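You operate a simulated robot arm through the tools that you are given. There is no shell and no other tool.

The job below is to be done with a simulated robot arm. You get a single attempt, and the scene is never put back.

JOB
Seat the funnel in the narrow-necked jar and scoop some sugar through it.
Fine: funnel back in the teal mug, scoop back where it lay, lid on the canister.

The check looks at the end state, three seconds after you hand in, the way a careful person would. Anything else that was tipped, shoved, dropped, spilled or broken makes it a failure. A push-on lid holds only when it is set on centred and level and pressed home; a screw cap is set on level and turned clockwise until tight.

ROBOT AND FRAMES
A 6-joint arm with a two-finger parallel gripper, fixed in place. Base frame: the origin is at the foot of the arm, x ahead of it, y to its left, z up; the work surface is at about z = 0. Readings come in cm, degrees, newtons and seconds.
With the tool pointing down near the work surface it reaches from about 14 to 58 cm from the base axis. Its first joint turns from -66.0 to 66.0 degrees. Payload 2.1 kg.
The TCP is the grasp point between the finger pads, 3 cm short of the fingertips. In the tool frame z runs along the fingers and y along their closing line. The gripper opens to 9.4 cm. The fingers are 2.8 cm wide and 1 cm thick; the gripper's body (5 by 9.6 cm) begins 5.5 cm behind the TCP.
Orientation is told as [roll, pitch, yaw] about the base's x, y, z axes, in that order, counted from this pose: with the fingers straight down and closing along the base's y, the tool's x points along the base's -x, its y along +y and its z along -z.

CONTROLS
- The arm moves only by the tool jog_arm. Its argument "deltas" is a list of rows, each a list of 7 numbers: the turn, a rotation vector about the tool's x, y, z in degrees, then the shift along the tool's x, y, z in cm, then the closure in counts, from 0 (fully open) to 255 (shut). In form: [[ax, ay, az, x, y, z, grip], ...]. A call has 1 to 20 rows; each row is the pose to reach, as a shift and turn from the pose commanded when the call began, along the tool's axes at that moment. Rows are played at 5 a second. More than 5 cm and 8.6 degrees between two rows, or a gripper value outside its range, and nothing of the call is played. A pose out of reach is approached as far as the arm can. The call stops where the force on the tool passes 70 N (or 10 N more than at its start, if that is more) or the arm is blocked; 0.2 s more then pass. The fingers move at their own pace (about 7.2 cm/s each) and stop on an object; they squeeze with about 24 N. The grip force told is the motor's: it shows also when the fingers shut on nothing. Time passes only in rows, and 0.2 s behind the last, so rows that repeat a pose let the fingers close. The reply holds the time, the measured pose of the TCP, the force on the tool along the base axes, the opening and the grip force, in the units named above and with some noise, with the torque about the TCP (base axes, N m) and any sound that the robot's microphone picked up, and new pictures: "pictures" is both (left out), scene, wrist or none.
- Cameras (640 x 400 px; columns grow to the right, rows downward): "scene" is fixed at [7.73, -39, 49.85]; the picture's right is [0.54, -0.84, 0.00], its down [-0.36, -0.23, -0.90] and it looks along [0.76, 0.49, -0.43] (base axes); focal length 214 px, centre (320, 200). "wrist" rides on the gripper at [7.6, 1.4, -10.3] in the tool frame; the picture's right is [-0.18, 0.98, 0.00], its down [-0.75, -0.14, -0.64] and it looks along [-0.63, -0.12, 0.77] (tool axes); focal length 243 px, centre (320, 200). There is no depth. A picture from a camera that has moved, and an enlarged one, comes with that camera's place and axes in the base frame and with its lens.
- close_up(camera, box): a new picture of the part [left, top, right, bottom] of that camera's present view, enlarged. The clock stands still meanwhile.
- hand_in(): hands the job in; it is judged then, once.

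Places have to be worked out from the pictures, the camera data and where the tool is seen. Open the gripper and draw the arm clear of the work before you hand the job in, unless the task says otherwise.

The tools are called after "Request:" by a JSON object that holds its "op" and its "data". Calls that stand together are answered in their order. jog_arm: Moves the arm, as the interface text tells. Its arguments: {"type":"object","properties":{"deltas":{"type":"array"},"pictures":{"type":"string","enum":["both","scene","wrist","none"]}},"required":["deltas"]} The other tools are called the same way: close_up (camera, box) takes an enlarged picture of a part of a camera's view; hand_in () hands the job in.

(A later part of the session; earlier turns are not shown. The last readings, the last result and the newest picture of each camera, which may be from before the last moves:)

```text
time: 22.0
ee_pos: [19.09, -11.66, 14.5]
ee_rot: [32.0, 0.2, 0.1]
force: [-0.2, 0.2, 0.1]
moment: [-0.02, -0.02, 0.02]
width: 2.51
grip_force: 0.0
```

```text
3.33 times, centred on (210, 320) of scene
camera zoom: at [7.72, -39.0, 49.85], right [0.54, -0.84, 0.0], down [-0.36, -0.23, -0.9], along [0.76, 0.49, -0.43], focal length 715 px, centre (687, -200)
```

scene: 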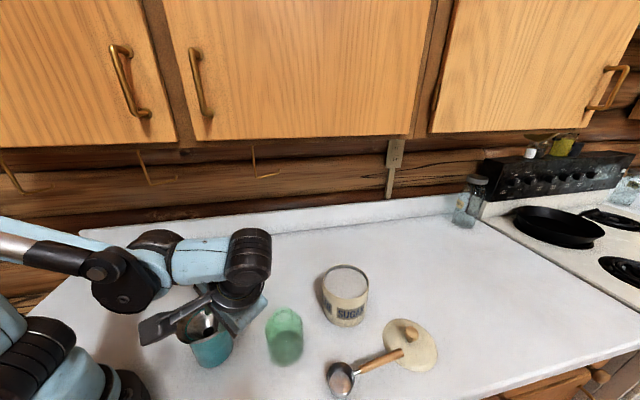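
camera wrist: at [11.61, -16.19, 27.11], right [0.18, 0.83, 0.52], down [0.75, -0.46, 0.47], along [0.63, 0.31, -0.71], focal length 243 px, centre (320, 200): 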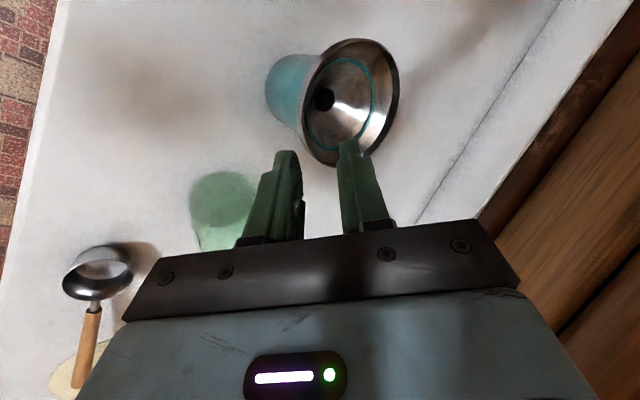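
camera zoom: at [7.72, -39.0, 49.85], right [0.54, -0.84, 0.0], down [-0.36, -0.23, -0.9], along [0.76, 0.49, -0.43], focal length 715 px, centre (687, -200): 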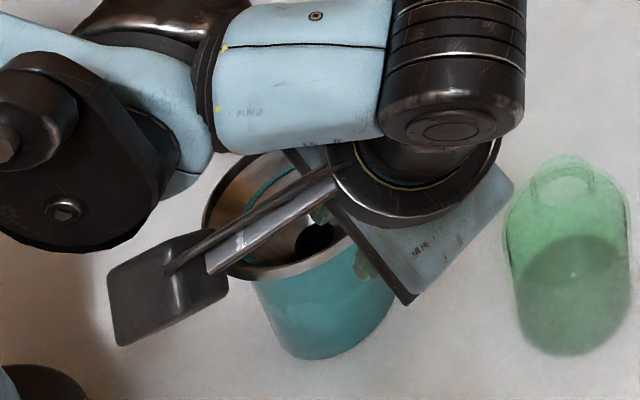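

The lip lies midway between the fingers as designed. I'll advance 2 cm and check.

Request:
{"op": "jog_arm", "data": {"deltas": [[0, 0, 0, 0, 0, 0.7, 187], [0, 0, 0, 0, 0, 1.4, 187], [0, 0, 0, 0, 0, 2, 187], [0, 0, 0, 0, 0, 2, 187]], "pictures": "none"}}

Request:
{"op": "close_up", "data": {"camera": "wrist", "box": [220, 60, 420, 200]}}

Request:
{"op": "close_up", "data": {"camera": "scene", "box": [140, 260, 280, 380]}}

```text
time: 23.0
ee_pos: [19.07, -10.54, 12.7]
ee_rot: [32.0, 0.2, 0.1]
force: [-0.5, 0.3, 0.1]
moment: [0.02, 0.0, -0.01]
width: 2.5
grip_force: 0.1
```

```text
2.86 times, centred on (320, 130) of wrist
camera zoom: at [11.46, -14.71, 22.25], right [0.18, 0.83, 0.52], down [0.75, -0.46, 0.47], along [0.63, 0.31, -0.71], focal length 693 px, centre (320, 400)
```

zoom: 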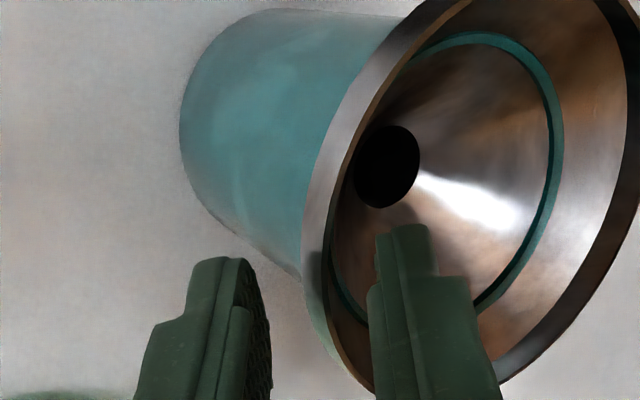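

```text
3.33 times, centred on (210, 320) of scene
camera zoom: at [7.73, -39.0, 49.85], right [0.54, -0.84, 0.0], down [-0.36, -0.23, -0.9], along [0.76, 0.49, -0.43], focal length 715 px, centre (687, -200)
```

zoom: 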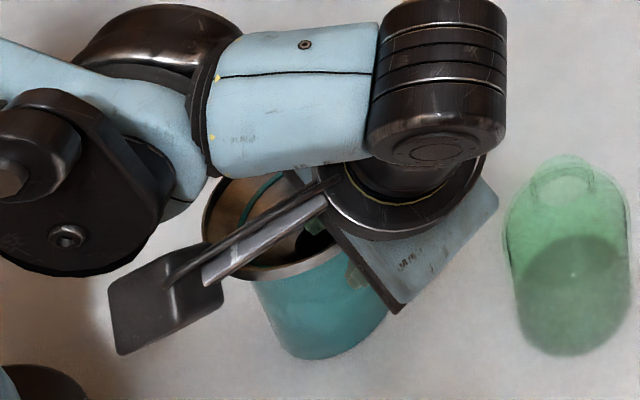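

The rim band sits mid-way between the fingers. I'll advance 0.8 cm more and close stepwise.

Request:
{"op": "jog_arm", "data": {"deltas": [[0, 0, 0, 0, 0, 0.4, 187], [0, 0, 0, 0, 0, 0.8, 187], [0, 0, 0, 0, 0, 0.8, 210], [0, 0, 0, 0, 0, 0.8, 225], [0, 0, 0, 0, 0, 0.8, 238], [0, 0, 0, 0, 0, 0.8, 238]], "pictures": "none"}}

Request:
{"op": "close_up", "data": {"camera": "wrist", "box": [220, 60, 420, 200]}}

Request:
{"op": "close_up", "data": {"camera": "scene", "box": [140, 260, 280, 380]}}

```text
time: 24.4
ee_pos: [19.0, -10.0, 11.97]
ee_rot: [32.0, 0.1, 0.1]
force: [-0.8, 1.3, 1.6]
moment: [0.03, 0.0, 0.04]
width: 0.74
grip_force: 1.3
```

```text
2.86 times, centred on (320, 130) of wrist
camera zoom: at [11.39, -14.27, 21.56], right [0.18, 0.83, 0.52], down [0.76, -0.46, 0.47], along [0.63, 0.31, -0.71], focal length 693 px, centre (320, 400)
```

zoom: 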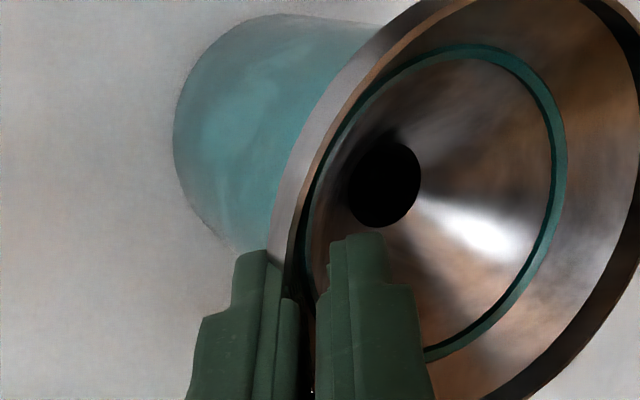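

```text
3.33 times, centred on (210, 320) of scene
camera zoom: at [7.72, -39.0, 49.85], right [0.54, -0.84, 0.0], down [-0.36, -0.23, -0.9], along [0.76, 0.49, -0.43], focal length 715 px, centre (687, -200)
```

zoom: 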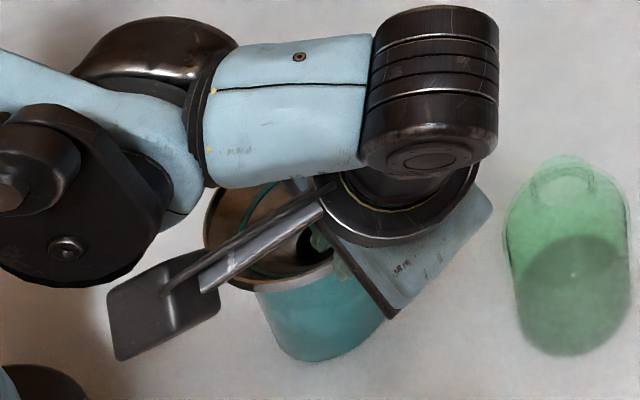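

Contact at width 0.74 with little reaction force. I'll squeeze fully.

Request:
{"op": "jog_arm", "data": {"deltas": [[0, 0, 0, 0, 0, 0, 247], [0, 0, 0, 0, 0, 0, 255], [0, 0, 0, 0, 0, 0, 255], [0, 0, 0, 0, 0, 0, 255]], "pictures": "none"}}

Request:
{"op": "close_up", "data": {"camera": "wrist", "box": [220, 60, 420, 200]}}

Request:
{"op": "close_up", "data": {"camera": "scene", "box": [140, 260, 280, 380]}}

```text
time: 25.4
ee_pos: [19.08, -9.96, 12.16]
ee_rot: [32.0, 0.1, 0.2]
force: [-1.4, 3.8, 14.3]
moment: [0.64, 0.17, 0.02]
width: 0.56
grip_force: 24.4
```

```text
2.86 times, centred on (320, 130) of wrist
camera zoom: at [11.39, -14.28, 21.58], right [0.18, 0.83, 0.52], down [0.76, -0.46, 0.47], along [0.63, 0.31, -0.71], focal length 693 px, centre (320, 400)
```

zoom: 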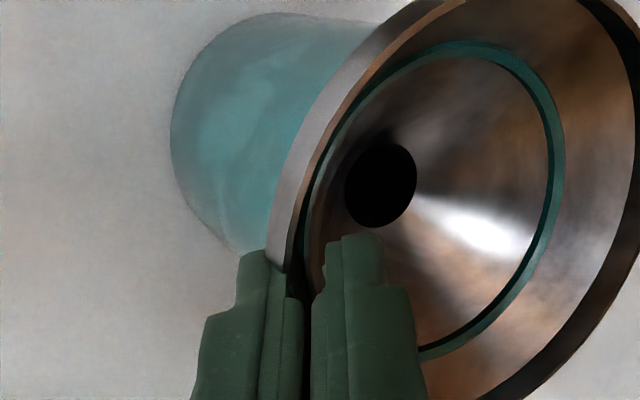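

```text
3.33 times, centred on (210, 320) of scene
camera zoom: at [7.72, -39.0, 49.85], right [0.54, -0.84, 0.0], down [-0.36, -0.23, -0.9], along [0.76, 0.49, -0.43], focal length 715 px, centre (687, -200)
```

zoom: 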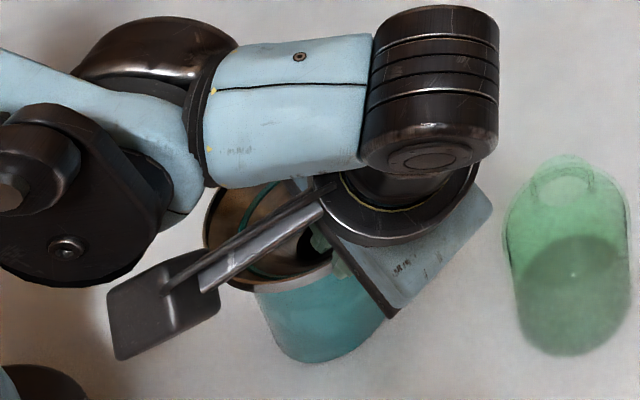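

It's firmly clamped at 0.56 cm width. I'll lift 1.5 cm straight up and check that only the funnel comes along.

Request:
{"op": "jog_arm", "data": {"deltas": [[0, 0, 0, 0, 0.16, -0.25, 255], [0, 0, 0, 0, 0.32, -0.5, 255], [0, 0, 0, 0, 0.53, -0.85, 255], [0, 0, 0, 0, 0.8, -1.27, 255], [0, 0, 0, 0, 0.8, -1.27, 255]]}}

Request:
{"op": "close_up", "data": {"camera": "wrist", "box": [220, 0, 480, 200]}}

Request:
{"op": "close_up", "data": {"camera": "scene", "box": [140, 260, 280, 380]}}

```text
time: 26.6
ee_pos: [19.09, -10.01, 13.51]
ee_rot: [32.0, 0.0, 0.1]
force: [-0.1, 0.7, -0.3]
moment: [0.0, -0.02, 0.01]
width: 0.25
grip_force: 24.1
camera wrist: at [11.47, -14.27, 23.09], right [0.18, 0.83, 0.52], down [0.75, -0.46, 0.47], along [0.63, 0.31, -0.71], focal length 243 px, centre (320, 200)
```

scene: 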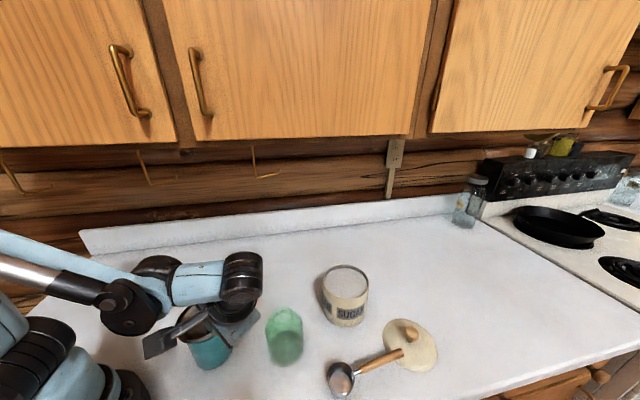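
wrist: 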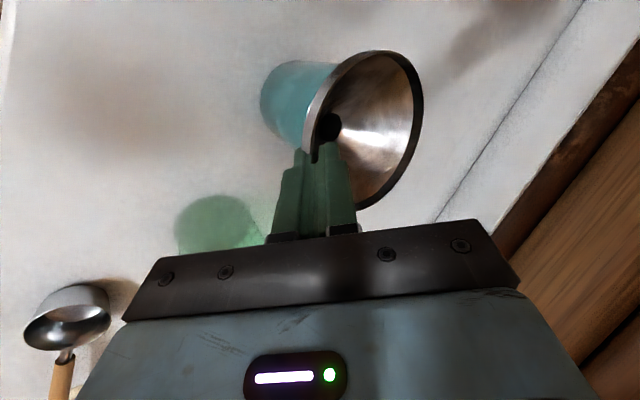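

```text
2.00 times, centred on (350, 100) of wrist
camera zoom: at [11.47, -14.27, 23.09], right [0.18, 0.83, 0.52], down [0.75, -0.46, 0.47], along [0.63, 0.31, -0.71], focal length 485 px, centre (260, 400)
```

zoom: 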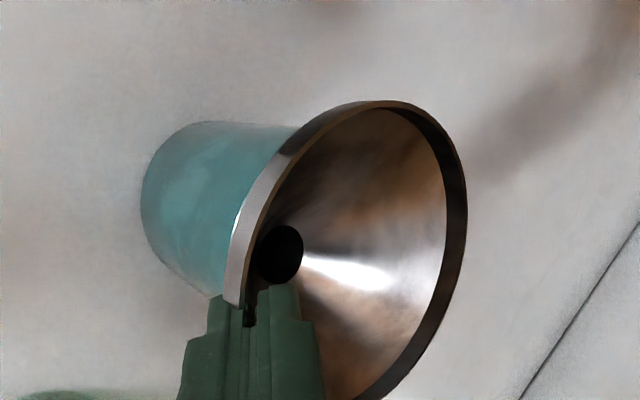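

```text
3.33 times, centred on (210, 320) of scene
camera zoom: at [7.73, -39.0, 49.85], right [0.54, -0.84, 0.0], down [-0.36, -0.23, -0.9], along [0.76, 0.49, -0.43], focal length 715 px, centre (687, -200)
```

zoom: 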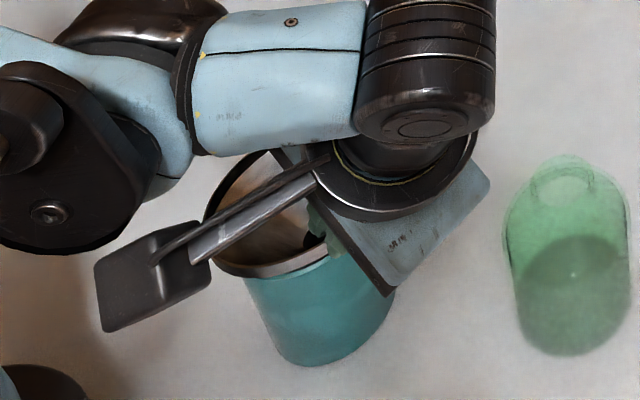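

The lip is now held flat in the pads (0.25 cm), with no load against the mug. I'll lift another 3 cm straight up and check the funnel attitude.

Request:
{"op": "jog_arm", "data": {"deltas": [[0, 0, 0, 0, 0.4, -0.64, 255], [0, 0, 0, 0, 0.8, -1.27, 255], [0, 0, 0, 0, 1.2, -1.9, 255], [0, 0, 0, 0, 1.6, -2.54, 255], [0, 0, 0, 0, 1.6, -2.54, 255]]}}

Request:
{"op": "close_up", "data": {"camera": "wrist", "box": [220, 0, 480, 200]}}

Request:
{"op": "close_up", "data": {"camera": "scene", "box": [140, 260, 280, 380]}}

```text
time: 27.8
ee_pos: [19.06, -9.99, 16.64]
ee_rot: [32.1, 0.1, 0.1]
force: [-0.9, -0.5, -0.2]
moment: [-0.03, -0.03, 0.03]
width: 0.21
grip_force: 23.9
camera wrist: at [11.44, -14.21, 26.17], right [0.18, 0.83, 0.52], down [0.76, -0.46, 0.47], along [0.63, 0.31, -0.71], focal length 243 px, centre (320, 200)
```

scene: 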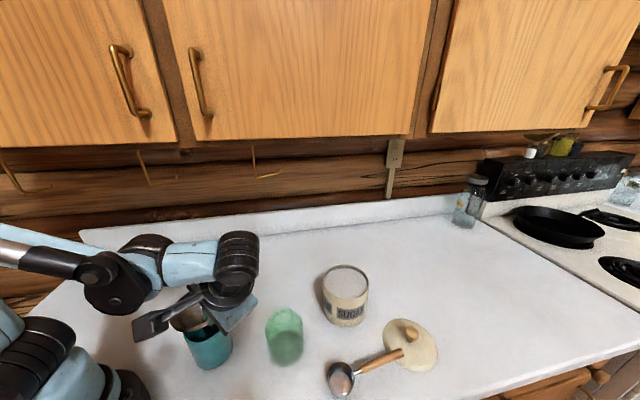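
wrist: 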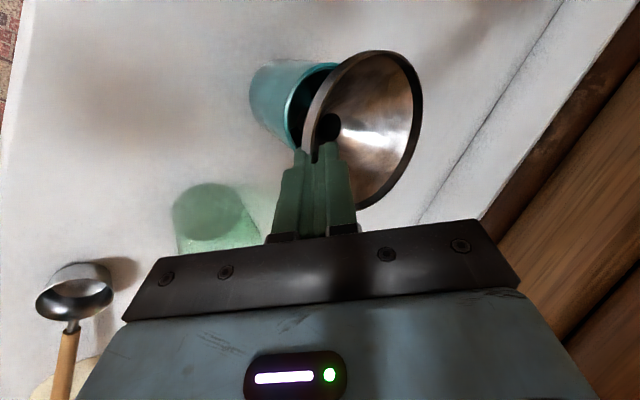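

```text
2.00 times, centred on (350, 100) of wrist
camera zoom: at [11.44, -14.21, 26.17], right [0.18, 0.83, 0.52], down [0.76, -0.46, 0.47], along [0.63, 0.31, -0.71], focal length 485 px, centre (260, 400)
```

zoom: 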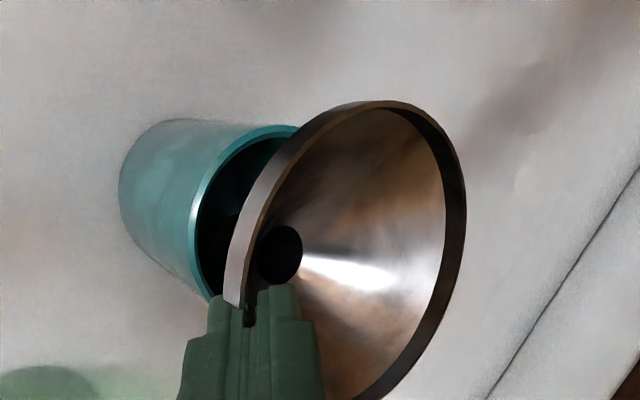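

```text
3.33 times, centred on (210, 320) of scene
camera zoom: at [7.73, -39.0, 49.85], right [0.54, -0.84, 0.0], down [-0.36, -0.23, -0.9], along [0.76, 0.49, -0.43], focal length 715 px, centre (687, -200)
```

zoom: 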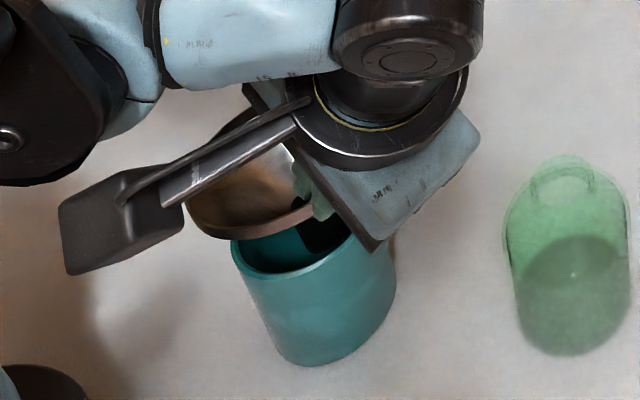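

The funnel follows steadily and is roughly level. I'll look closely at how the lip sits between the fingertips before carrying it.

Request:
{"op": "close_up", "data": {"camera": "wrist", "box": [280, 110, 360, 170]}}

Request:
{"op": "close_up", "data": {"camera": "scene", "box": [180, 290, 250, 345]}}

```text
6.67 times, centred on (320, 140) of wrist
camera zoom: at [11.44, -14.21, 26.17], right [0.18, 0.83, 0.52], down [0.76, -0.46, 0.47], along [0.63, 0.31, -0.71], focal length 1618 px, centre (320, 600)
```

zoom: 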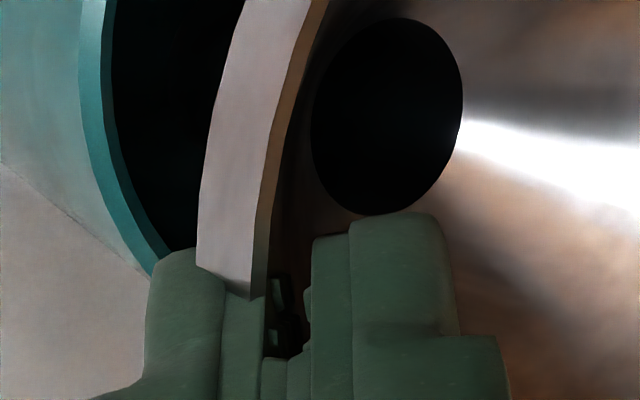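

```text
7.27 times, centred on (215, 318) of scene
camera zoom: at [7.73, -39.0, 49.85], right [0.54, -0.84, 0.0], down [-0.36, -0.23, -0.9], along [0.76, 0.49, -0.43], focal length 1560 px, centre (1084, -654)
```

zoom: 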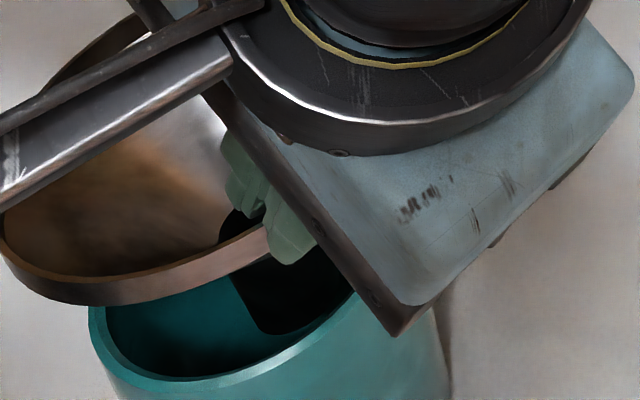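

The lip is gripped across most of its height and fitting the rim ellipse gives a funnel level within about 5°. I'll lift slowly another 7.5 cm so the spout clears the mug, then look at the spout length.

Request:
{"op": "jog_arm", "data": {"deltas": [[0, 0, 0, 0, 0.27, -0.42, 255], [0, 0, 0, 0, 0.53, -0.85, 255], [0, 0, 0, 0, 0.8, -1.27, 255], [0, 0, 0, 0, 1.06, -1.7, 255], [0, 0, 0, 0, 1.33, -2.12, 255], [0, 0, 0, 0, 1.59, -2.54, 255], [0, 0, 0, 0, 1.86, -2.97, 255], [0, 0, 0, 0, 2.12, -3.39, 255], [0, 0, 0, 0, 2.39, -3.82, 255], [0, 0, 0, 0, 2.65, -4.24, 255], [0, 0, 0, 0, 2.92, -4.66, 255], [0, 0, 0, 0, 3.18, -5.09, 255], [0, 0, 0, 0, 3.45, -5.51, 255], [0, 0, 0, 0, 3.71, -5.94, 255], [0, 0, 0, 0, 3.97, -6.36, 255], [0, 0, 0, 0, 3.97, -6.36, 255]]}}

Request:
{"op": "close_up", "data": {"camera": "wrist", "box": [220, 0, 480, 200]}}

Request:
{"op": "close_up", "data": {"camera": "scene", "box": [120, 230, 280, 370]}}

```text
time: 31.2
ee_pos: [19.07, -9.95, 24.11]
ee_rot: [32.1, 0.1, 0.1]
force: [0.6, -1.1, -1.6]
moment: [-0.04, 0.0, 0.02]
width: 0.2
grip_force: 23.8
camera wrist: at [11.4, -14.22, 33.56], right [0.18, 0.83, 0.52], down [0.76, -0.46, 0.47], along [0.63, 0.31, -0.71], focal length 243 px, centre (320, 200)
```

scene: 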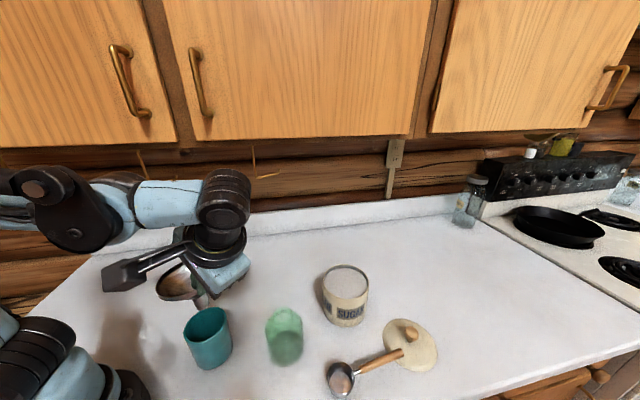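
wrist: 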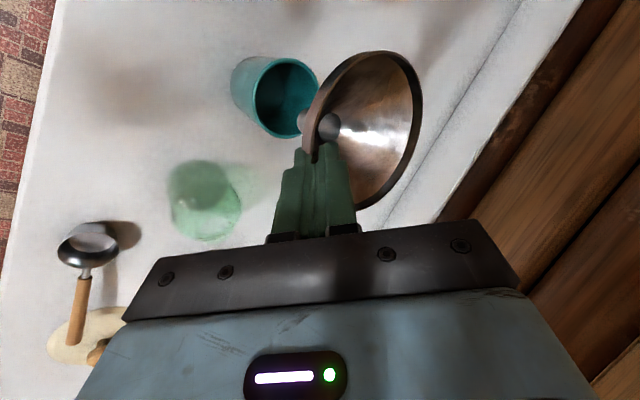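

```text
2.00 times, centred on (350, 100) of wrist
camera zoom: at [11.4, -14.22, 33.56], right [0.18, 0.83, 0.52], down [0.76, -0.46, 0.47], along [0.63, 0.31, -0.71], focal length 485 px, centre (260, 400)
```

zoom: 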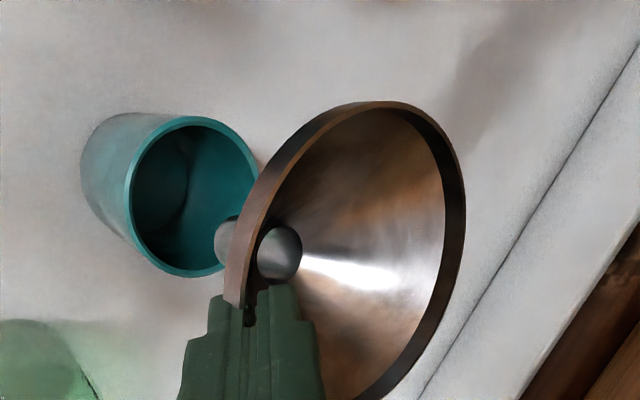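

```text
2.86 times, centred on (200, 300) of scene
camera zoom: at [7.73, -39.0, 49.85], right [0.54, -0.84, 0.0], down [-0.36, -0.23, -0.9], along [0.76, 0.49, -0.43], focal length 613 px, centre (663, -86)
```

zoom: 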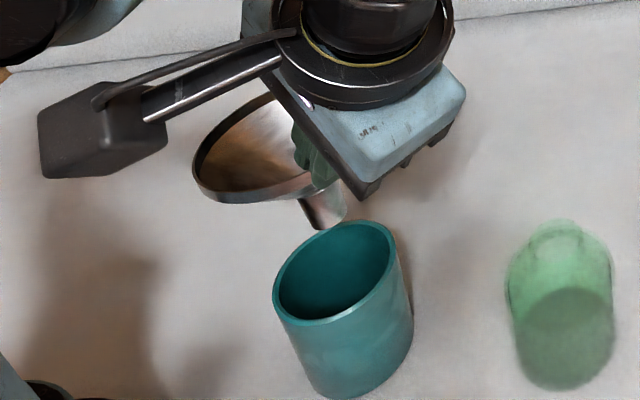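

The two views intersect for the spout end at about [19.2,-5.75,14.4]: the funnel hangs ~16–18° off, with the pads clamped flush on the 45° cone wall, which is a firm grip. I'll tilt the tool 16° further to level the funnel.

Request:
{"op": "jog_arm", "data": {"deltas": [[-4, 0, 0, 0, 0, 0, 255], [-8, 0, 0, 0, 0, 0, 255], [-12, 0, 0, 0, 0, 0, 255], [-16, 0, 0, 0, 0, 0, 255], [-16, 0, 0, 0, 0, 0, 255]]}}

Request:
{"op": "close_up", "data": {"camera": "scene", "box": [120, 230, 280, 370]}}

Request:
{"op": "close_up", "data": {"camera": "wrist", "box": [220, 0, 480, 200]}}

```text
time: 32.4
ee_pos: [25.3, -3.41, 24.09]
ee_rot: [47.7, -0.2, -0.2]
force: [-0.5, -0.4, -0.2]
moment: [-0.05, 0.03, -0.02]
width: 0.21
grip_force: 24.3
out of reach, approached as far as the arm can: row 1, 2, 3, 4, 5
camera wrist: at [17.6, -9.98, 32.13], right [0.18, 0.66, 0.73], down [0.75, -0.57, 0.33], along [0.63, 0.49, -0.6], focal length 243 px, centre (320, 200)
```

scene: 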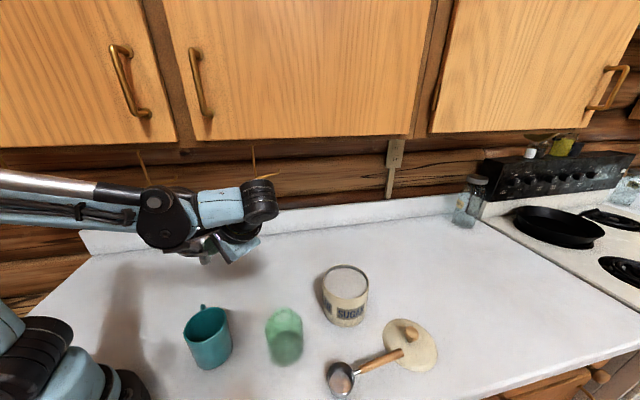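
wrist: 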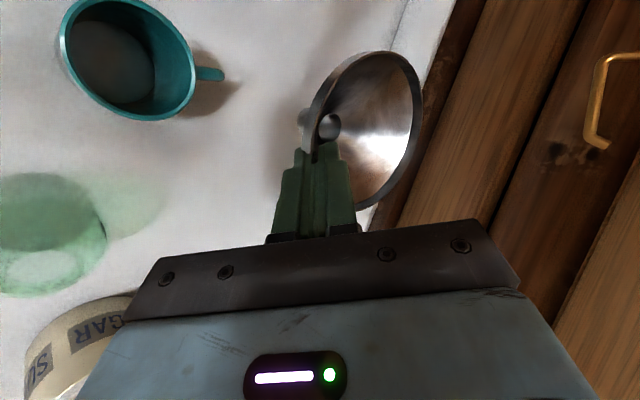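

```text
2.86 times, centred on (200, 300) of scene
camera zoom: at [7.73, -39.0, 49.85], right [0.54, -0.84, 0.0], down [-0.36, -0.23, -0.9], along [0.76, 0.49, -0.43], focal length 613 px, centre (663, -86)
```

zoom: 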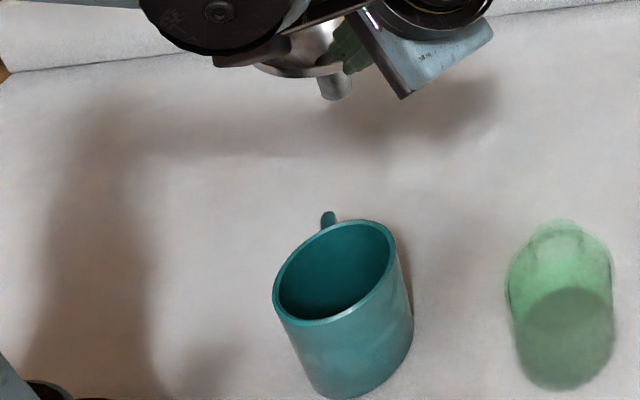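

```text
2.00 times, centred on (350, 100) of wrist
camera zoom: at [17.6, -9.98, 32.13], right [0.18, 0.66, 0.73], down [0.75, -0.57, 0.33], along [0.63, 0.49, -0.6], focal length 485 px, centre (260, 400)
```

zoom: 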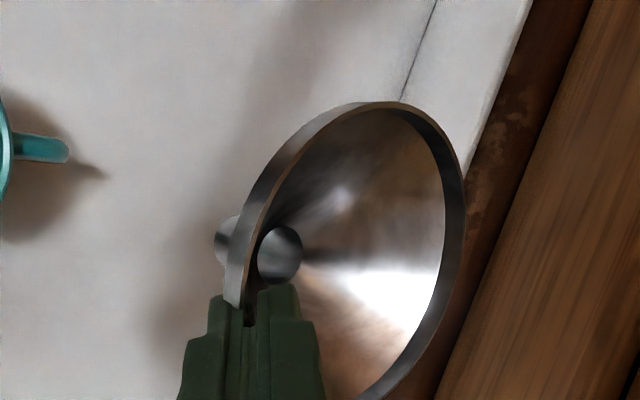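

The 48° tilt was reached only by shifting to [25.3,-3.4,24.1], with the funnel still firmly held. That pose is tangential to the arm, so I'll swing it around the base to the jar, keeping the same geometry (yaw -39°), and stay high.

Request:
{"op": "jog_arm", "data": {"deltas": [[0, -1.81, 1.63, 0.1, -0.75, -0.92, 255], [0, -3.62, 3.26, 0.2, -1.5, -1.84, 255], [0, -5.43, 4.89, 0.3, -2.26, -2.76, 255], [0, -7.25, 6.53, 0.4, -3.01, -3.68, 255], [0, -9.06, 8.16, 0.5, -3.76, -4.59, 255], [0, -10.87, 9.79, 0.6, -4.52, -5.51, 255], [0, -12.68, 11.42, 0.7, -5.27, -6.43, 255], [0, -14.49, 13.05, 0.8, -6.02, -7.35, 255], [0, -16.3, 14.68, 0.9, -6.77, -8.27, 255], [0, -18.11, 16.31, 1.0, -7.53, -9.19, 255], [0, -19.92, 17.94, 1.1, -8.28, -10.11, 255], [0, -21.74, 19.58, 1.2, -9.03, -11.03, 255], [0, -23.55, 21.21, 1.3, -9.78, -11.94, 255], [0, -25.36, 22.84, 1.4, -10.54, -12.86, 255], [0, -27.17, 24.47, 1.5, -11.29, -13.78, 255], [0, -28.98, 26.1, 1.6, -12.04, -14.7, 255], [0, -28.98, 26.1, 1.6, -12.04, -14.7, 255]]}}

Request:
{"op": "close_up", "data": {"camera": "scene", "box": [180, 220, 340, 370]}}

Request:
{"op": "close_up", "data": {"camera": "wrist", "box": [180, 0, 440, 200]}}

```text
time: 36.0
ee_pos: [25.32, -21.51, 25.19]
ee_rot: [47.9, 0.0, -39.0]
force: [0.9, 0.6, -0.1]
moment: [-0.03, 0.0, 0.03]
width: 0.2
grip_force: 24.0
out of reach, approached as far as the arm can: row 2, 3, 14, 15, 16, 17
camera wrist: at [15.27, -21.8, 33.21], right [0.56, 0.4, 0.73], down [0.23, -0.92, 0.32], along [0.8, -0.02, -0.6], focal length 243 px, centre (320, 200)
```

scene: 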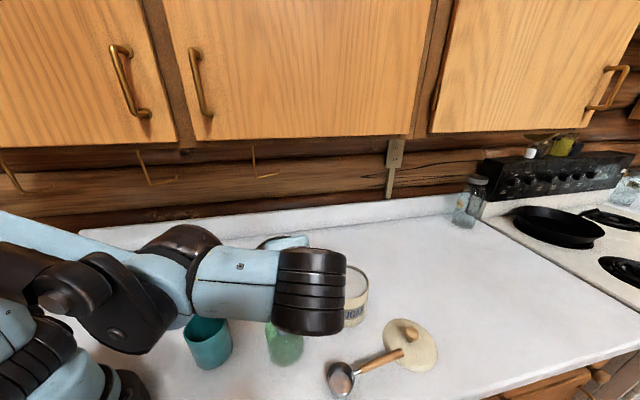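
wrist: 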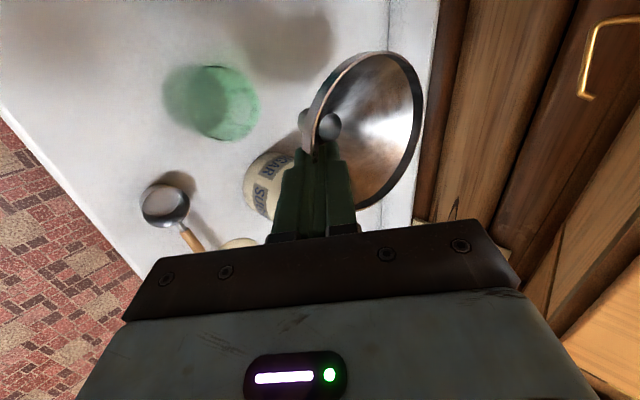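

```text
2.67 times, centred on (260, 295) of scene
camera zoom: at [7.73, -39.0, 49.85], right [0.54, -0.84, 0.0], down [-0.36, -0.23, -0.9], along [0.76, 0.49, -0.43], focal length 572 px, centre (480, -53)
```

zoom: 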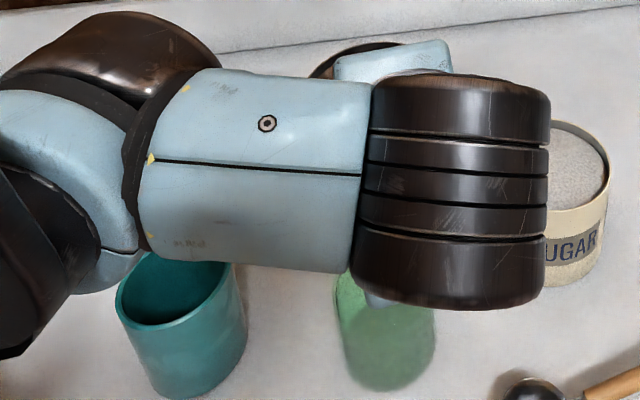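

```text
2.00 times, centred on (310, 100) of wrist
camera zoom: at [15.27, -21.8, 33.21], right [0.56, 0.4, 0.73], down [0.23, -0.92, 0.32], along [0.8, -0.02, -0.6], focal length 485 px, centre (340, 400)
```

zoom: 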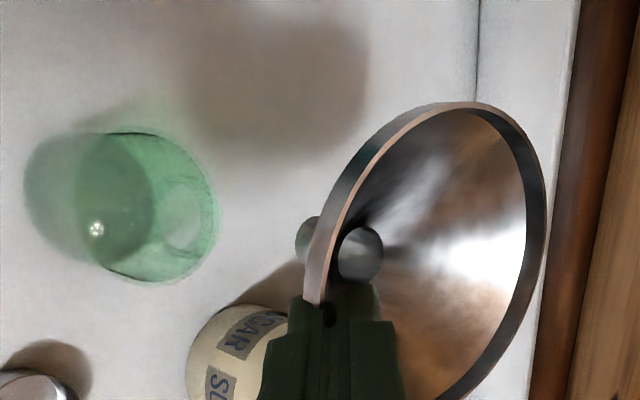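

Reach improves when the tool points more outward. A fit of the rim, hole and spout in the tool frame suggests the funnel is level at a tool tilt of about 43–44°. I'll reduce the tilt by 4° first, then yaw further.

Request:
{"op": "jog_arm", "data": {"deltas": [[2, 0, 0, 0, 0, 0, 255], [4, 0, 0, 0, 0, 0, 255], [4, 0, 0, 0, 0, 0, 255]], "pictures": "none"}}

```text
time: 36.8
ee_pos: [25.41, -21.49, 25.08]
ee_rot: [43.9, 0.1, -38.9]
force: [-0.9, 0.4, -0.5]
moment: [-0.05, 0.02, 0.02]
width: 0.17
grip_force: 23.9
```

Next is the yaw of -21° plus a move to hold the spout over the jar, with the spout end at z≈15.

Request:
{"op": "jog_arm", "data": {"deltas": [[0, -2.92, 3.02, 0.6, -0.51, 0.23, 255], [0, -5.84, 6.04, 1.2, -1.02, 0.46, 255], [0, -8.76, 9.06, 1.8, -1.53, 0.69, 255], [0, -11.68, 12.08, 2.4, -2.04, 0.92, 255], [0, -14.6, 15.1, 3.02, -2.55, 1.15, 255], [0, -14.6, 15.1, 3.02, -2.55, 1.15, 255]]}}

Request:
{"op": "close_up", "data": {"camera": "scene", "box": [180, 220, 340, 370]}}

Request:
{"op": "close_up", "data": {"camera": "wrist", "box": [180, 0, 440, 200]}}

```text
time: 38.2
ee_pos: [24.74, -19.42, 22.31]
ee_rot: [44.0, 0.0, -60.0]
force: [-0.7, -0.5, 0.0]
moment: [-0.01, 0.06, -0.02]
width: 0.2
grip_force: 24.5
out of reach, approached as far as the arm can: row 2, 3, 4, 5, 6
camera wrist: at [15.65, -15.78, 30.75], right [0.71, 0.19, 0.68], down [-0.1, -0.93, 0.36], along [0.7, -0.32, -0.64], focal length 243 px, centre (320, 200)
```

scene: 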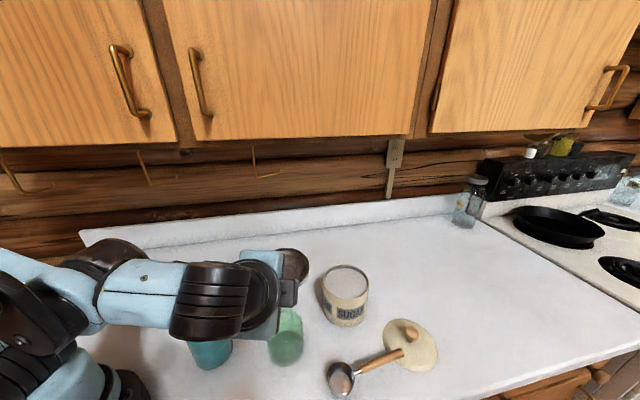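
wrist: 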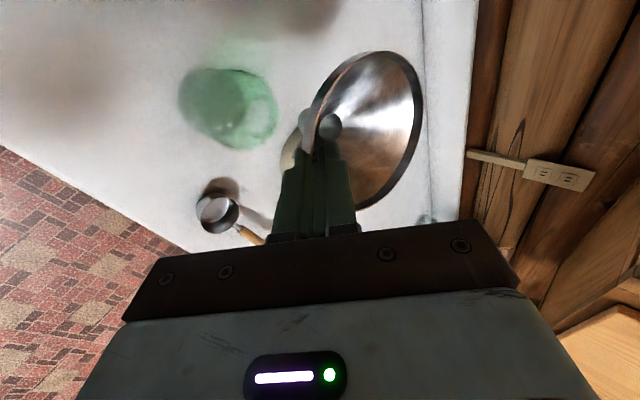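

```text
2.67 times, centred on (260, 295) of scene
camera zoom: at [7.72, -39.0, 49.85], right [0.54, -0.84, 0.0], down [-0.36, -0.23, -0.9], along [0.76, 0.49, -0.43], focal length 572 px, centre (480, -53)
```

zoom: 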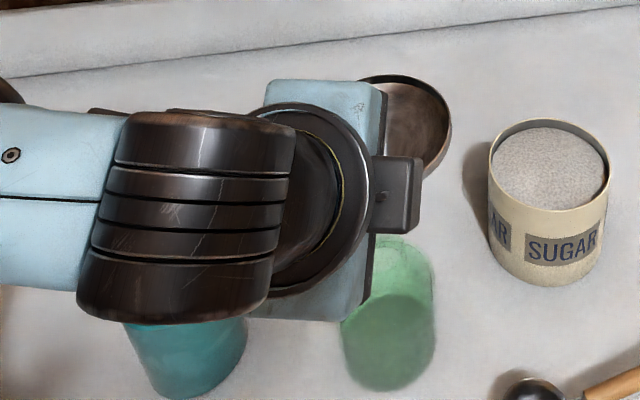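

```text
2.00 times, centred on (310, 100) of wrist
camera zoom: at [15.65, -15.78, 30.75], right [0.71, 0.19, 0.68], down [-0.1, -0.93, 0.36], along [0.7, -0.32, -0.64], focal length 485 px, centre (340, 400)
```

zoom: 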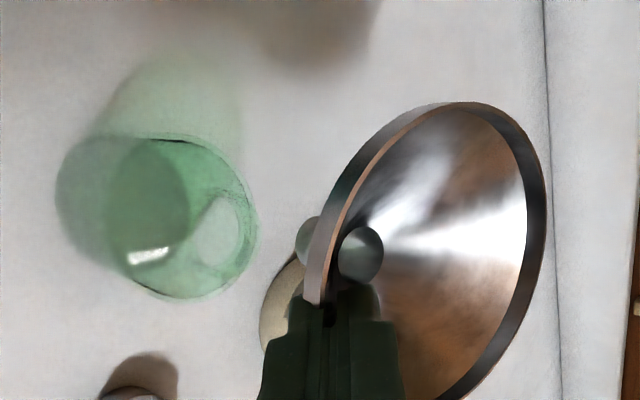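

The limit here is being too near the base, not pointing direction. I'll swing the yaw back to -20°, so that TCP ≈[25.7,-23.2] is farther out.

Request:
{"op": "jog_arm", "data": {"deltas": [[0, 3.48, -3.6, -0.47, -0.08, -0.11, 255], [0, 6.95, -7.2, -0.94, -0.16, -0.22, 255], [0, 10.43, -10.8, -1.41, -0.24, -0.33, 255], [0, 13.9, -14.4, -1.88, -0.32, -0.45, 255], [0, 17.4, -18, -2.36, -0.4, -0.56, 255], [0, 20.85, -21.6, -2.83, -0.47, -0.67, 255], [0, 24.3, -25.2, -3.3, -0.55, -0.78, 255], [0, 27.8, -28.8, -3.77, -0.63, -0.89, 255], [0, 27.8, -28.8, -3.77, -0.63, -0.89, 255]]}}

Request:
{"op": "close_up", "data": {"camera": "scene", "box": [180, 220, 340, 370]}}

Request:
{"op": "close_up", "data": {"camera": "wrist", "box": [180, 0, 440, 200]}}

```text
time: 40.2
ee_pos: [26.27, -22.8, 22.75]
ee_rot: [43.5, -0.3, -20.1]
force: [0.9, 0.0, -1.0]
moment: [-0.01, -0.01, 0.0]
width: 0.22
grip_force: 24.2
out of reach, approached as far as the arm can: row 8, 9
camera wrist: at [17.01, -25.7, 31.11], right [0.42, 0.61, 0.68], down [0.52, -0.77, 0.37], along [0.75, 0.2, -0.63], focal length 243 px, centre (320, 200)
```

scene: 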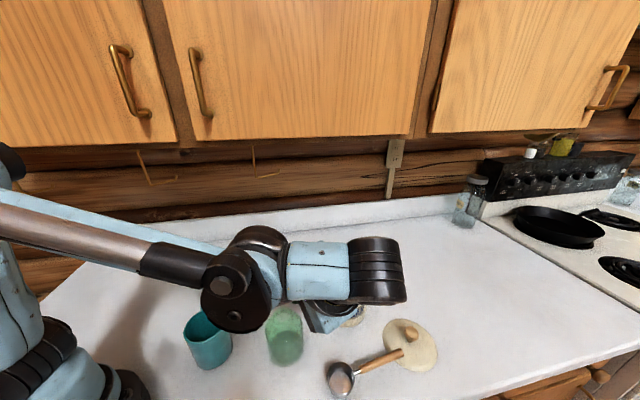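
wrist: 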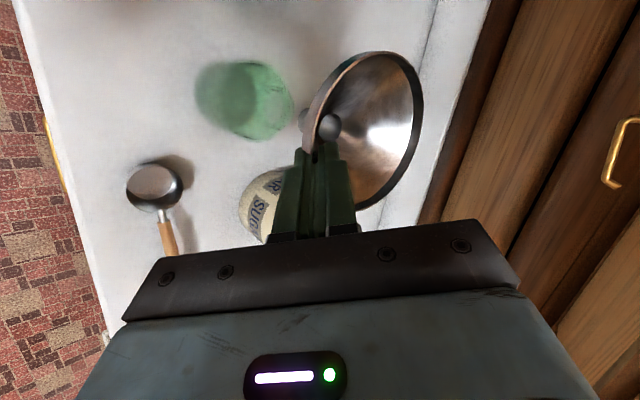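

```text
2.67 times, centred on (260, 295) of scene
camera zoom: at [7.73, -39.0, 49.85], right [0.54, -0.84, 0.0], down [-0.36, -0.23, -0.9], along [0.76, 0.49, -0.43], focal length 572 px, centre (480, -53)
```

zoom: 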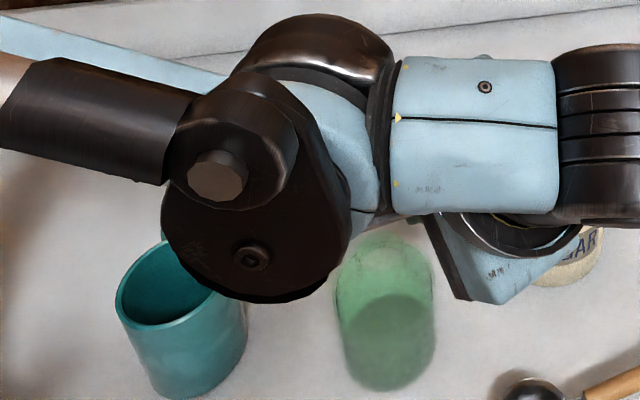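

```text
2.00 times, centred on (310, 100) of wrist
camera zoom: at [17.01, -25.7, 31.11], right [0.42, 0.61, 0.68], down [0.52, -0.77, 0.37], along [0.75, 0.2, -0.63], focal length 485 px, centre (340, 400)
```

zoom: 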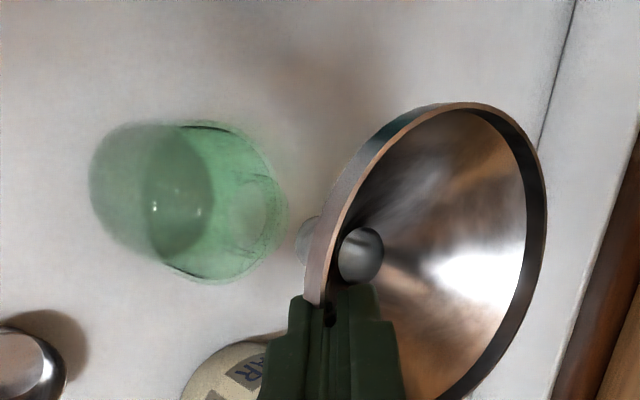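

Nearly there: [26.3,-22.8,22.75], just short of target. With yaw -5° the needed TCP is about [27.35,-23.5]. I'll try that, with the spout end still about 2 cm above the mouth.

Request:
{"op": "jog_arm", "data": {"deltas": [[0, 3.45, -3.63, -0.42, -0.57, 0.47, 255], [0, 6.9, -7.26, -0.85, -1.15, 0.93, 255], [0, 10.35, -10.9, -1.27, -1.72, 1.4, 255], [0, 10.35, -10.9, -1.27, -1.72, 1.4, 255]]}}

Request:
{"op": "close_up", "data": {"camera": "scene", "box": [180, 220, 340, 370]}}

Request:
{"op": "close_up", "data": {"camera": "wrist", "box": [180, 0, 440, 200]}}

```text
time: 41.2
ee_pos: [30.98, -20.04, 20.43]
ee_rot: [41.3, -1.8, -6.4]
force: [0.8, 0.2, 0.0]
moment: [-0.04, 0.02, -0.03]
width: 0.2
grip_force: 24.6
out of reach, approached as far as the arm can: row 1, 2, 3, 4
camera wrist: at [22.55, -24.98, 28.91], right [0.25, 0.71, 0.65], down [0.68, -0.61, 0.41], along [0.69, 0.34, -0.63], focal length 243 px, centre (320, 200)
```

scene: 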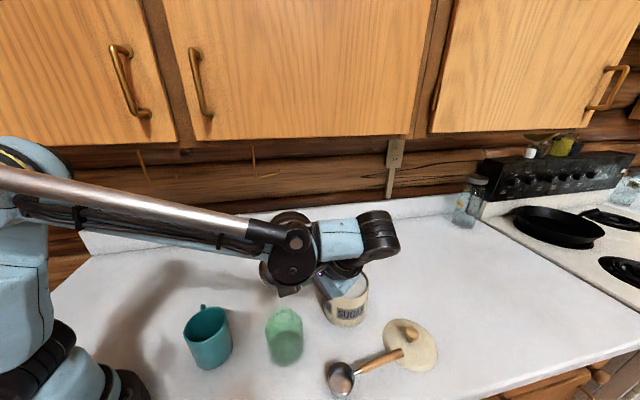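
wrist: 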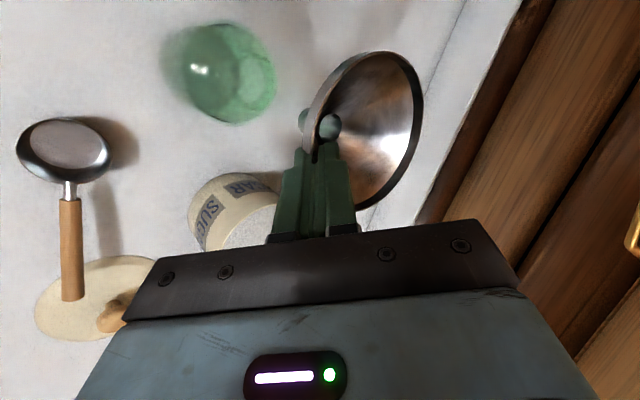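

```text
2.67 times, centred on (260, 295) of scene
camera zoom: at [7.73, -39.0, 49.85], right [0.54, -0.84, 0.0], down [-0.36, -0.23, -0.9], along [0.76, 0.49, -0.43], focal length 572 px, centre (480, -53)
```

zoom: 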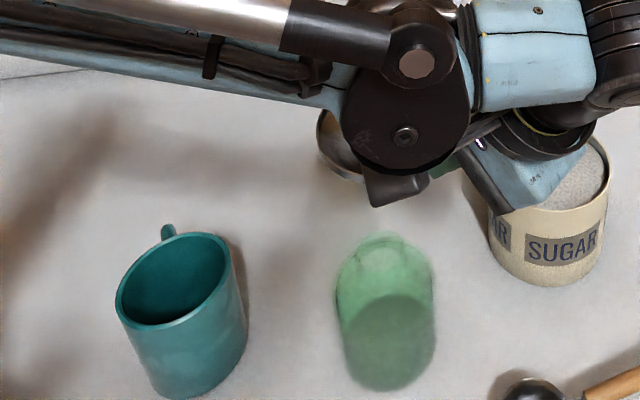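

```text
2.00 times, centred on (310, 100) of wrist
camera zoom: at [22.55, -24.98, 28.91], right [0.25, 0.71, 0.65], down [0.68, -0.61, 0.41], along [0.69, 0.34, -0.63], focal length 485 px, centre (340, 400)
```

zoom: 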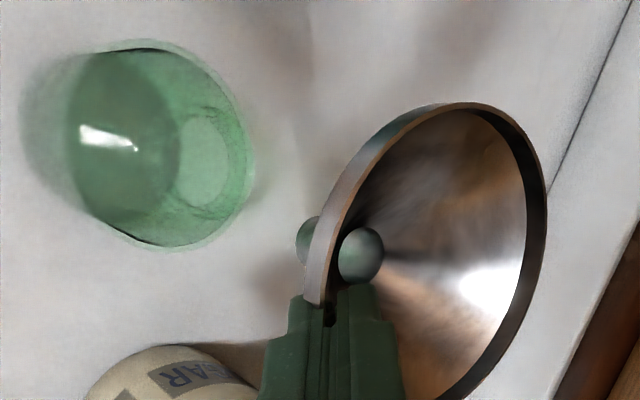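

Yaw near 0 goes the wrong way. A smaller tool tilt (34°, funnel ~10° off level) should be reachable, and the funnel will self-level once its spout is in the neck. I'll move to that pose above the jar.

Request:
{"op": "jog_arm", "data": {"deltas": [[1.5, -2.2, 3, 1, -0.06, -0.6, 255], [2.9, -4.4, 6, 2, -0.12, -1.2, 255], [4.4, -6.5, 9.1, 3, -0.18, -1.8, 255], [5.8, -8.7, 12.1, 4, -0.24, -2.4, 255], [7.3, -10.9, 15.1, 4.98, -0.3, -3.02, 255], [7.3, -10.9, 15.1, 4.98, -0.3, -3.02, 255]]}}

Request:
{"op": "close_up", "data": {"camera": "scene", "box": [180, 220, 340, 370]}}

Request:
{"op": "close_up", "data": {"camera": "wrist", "box": [180, 0, 440, 200]}}

```text
time: 42.6
ee_pos: [25.77, -22.05, 22.37]
ee_rot: [34.4, -1.1, -25.2]
force: [0.0, -0.5, -1.2]
moment: [-0.03, 0.03, -0.01]
width: 0.2
grip_force: 24.2
camera wrist: at [16.78, -22.92, 31.59], right [0.5, 0.66, 0.56], down [0.47, -0.75, 0.46], along [0.73, 0.03, -0.69], focal length 243 px, centre (320, 200)
```

scene: 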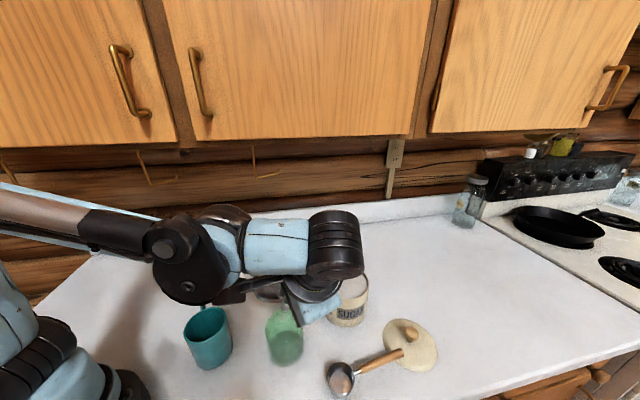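
wrist: 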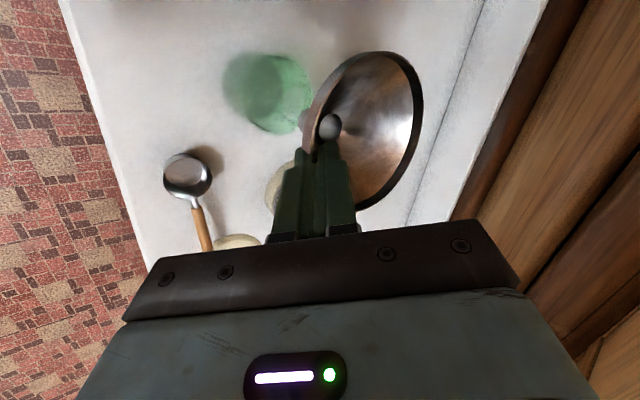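

```text
2.67 times, centred on (260, 295) of scene
camera zoom: at [7.72, -39.0, 49.85], right [0.54, -0.84, 0.0], down [-0.36, -0.23, -0.9], along [0.76, 0.49, -0.43], focal length 572 px, centre (480, -53)
```

zoom: 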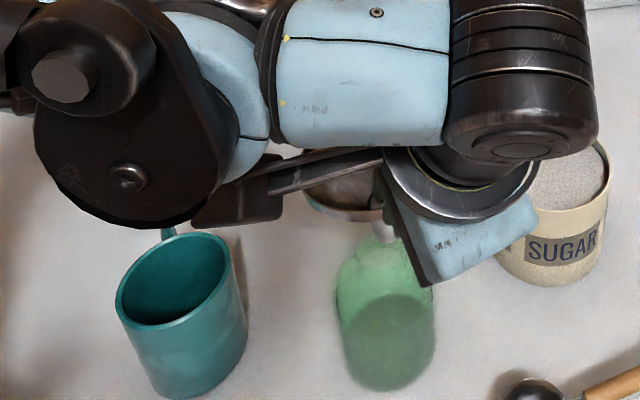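

```text
2.00 times, centred on (310, 100) of wrist
camera zoom: at [16.78, -22.92, 31.59], right [0.5, 0.66, 0.56], down [0.47, -0.75, 0.46], along [0.73, 0.03, -0.69], focal length 485 px, centre (340, 400)
```

zoom: 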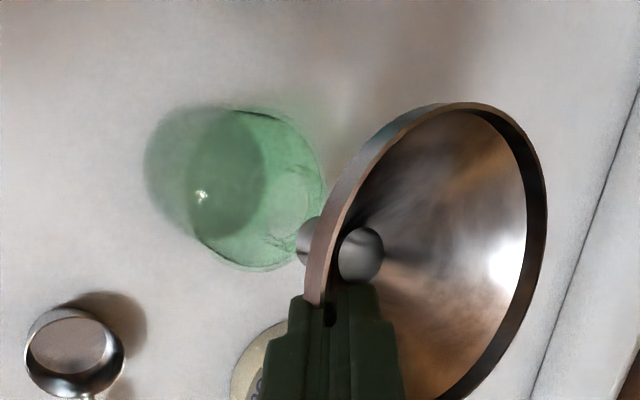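

This tilt reaches fine. I'll try 39–40° here, gradually, keeping the spout above the mouth.

Request:
{"op": "jog_arm", "data": {"deltas": [[-1.5, 0, 0, 0, -0.1, 0, 255], [-3, 0, 0, 0.05, -0.2, 0, 255], [-5, 0, 0, 0.1, -0.3, 0, 255], [-5, 0, 0, 0.1, -0.3, 0, 255]], "pictures": "none"}}

Request:
{"op": "close_up", "data": {"camera": "scene", "box": [220, 250, 320, 350]}}

Request:
{"op": "close_up", "data": {"camera": "wrist", "box": [220, 40, 380, 160]}}

```text
time: 43.6
ee_pos: [25.65, -22.16, 22.15]
ee_rot: [39.6, -1.1, -25.1]
force: [-0.9, 0.4, -1.3]
moment: [0.01, 0.06, -0.04]
width: 0.21
grip_force: 24.1
```

```text
4.00 times, centred on (270, 300) of scene
camera zoom: at [7.72, -39.0, 49.85], right [0.54, -0.84, 0.0], down [-0.36, -0.23, -0.9], along [0.76, 0.49, -0.43], focal length 858 px, centre (520, -200)
```

zoom: 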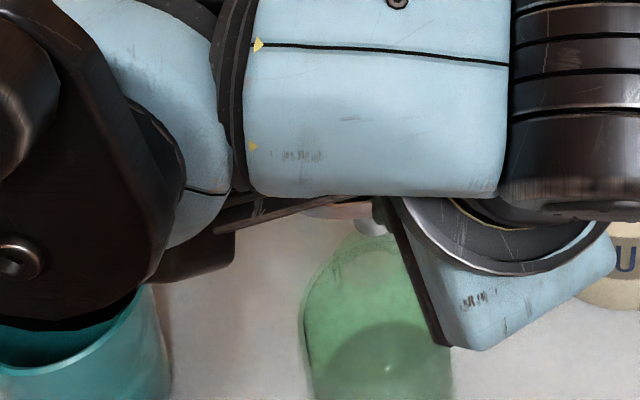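

```text
3.33 times, centred on (300, 100) of wrist
camera zoom: at [16.24, -23.77, 30.81], right [0.48, 0.61, 0.63], down [0.46, -0.78, 0.42], along [0.75, 0.09, -0.65], focal length 809 px, centre (387, 533)
```

zoom: 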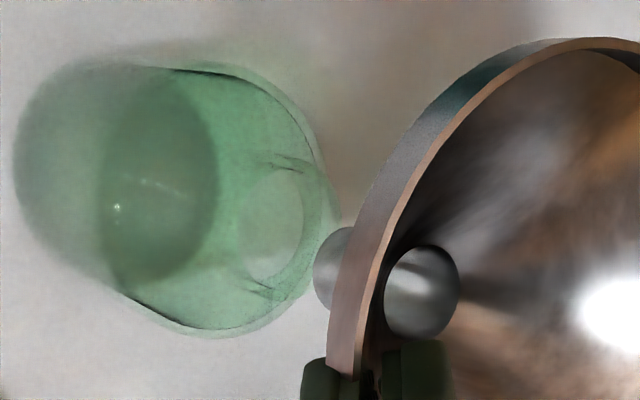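

Tilt 39.6° reached, so the funnel is now within a few degrees of level. I'll zoom closer on the spout end and jar mouth to align them.

Request:
{"op": "close_up", "data": {"camera": "wrist", "box": [270, 75, 350, 135]}}

Request:
{"op": "close_up", "data": {"camera": "scene", "box": [255, 290, 305, 330]}}

```text
6.67 times, centred on (310, 105) of wrist
camera zoom: at [16.24, -23.77, 30.81], right [0.48, 0.61, 0.63], down [0.46, -0.78, 0.42], along [0.75, 0.09, -0.65], focal length 1618 px, centre (387, 833)
```

zoom: 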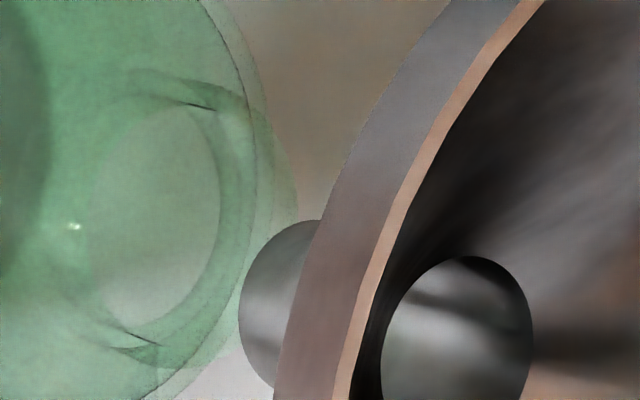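

```text
10.00 times, centred on (280, 310) of scene
camera zoom: at [7.72, -39.0, 49.85], right [0.54, -0.84, 0.0], down [-0.36, -0.23, -0.9], along [0.76, 0.49, -0.43], focal length 2145 px, centre (720, -900)
```

zoom: 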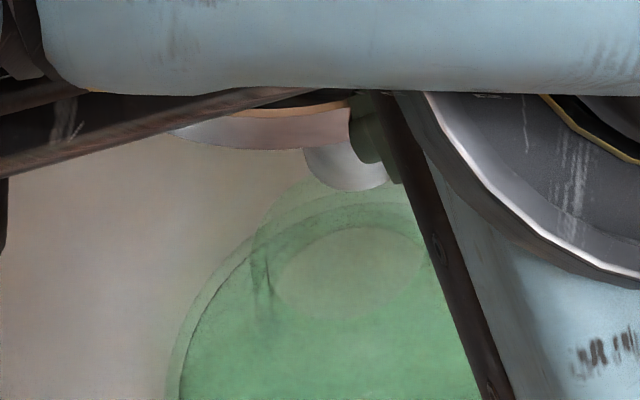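

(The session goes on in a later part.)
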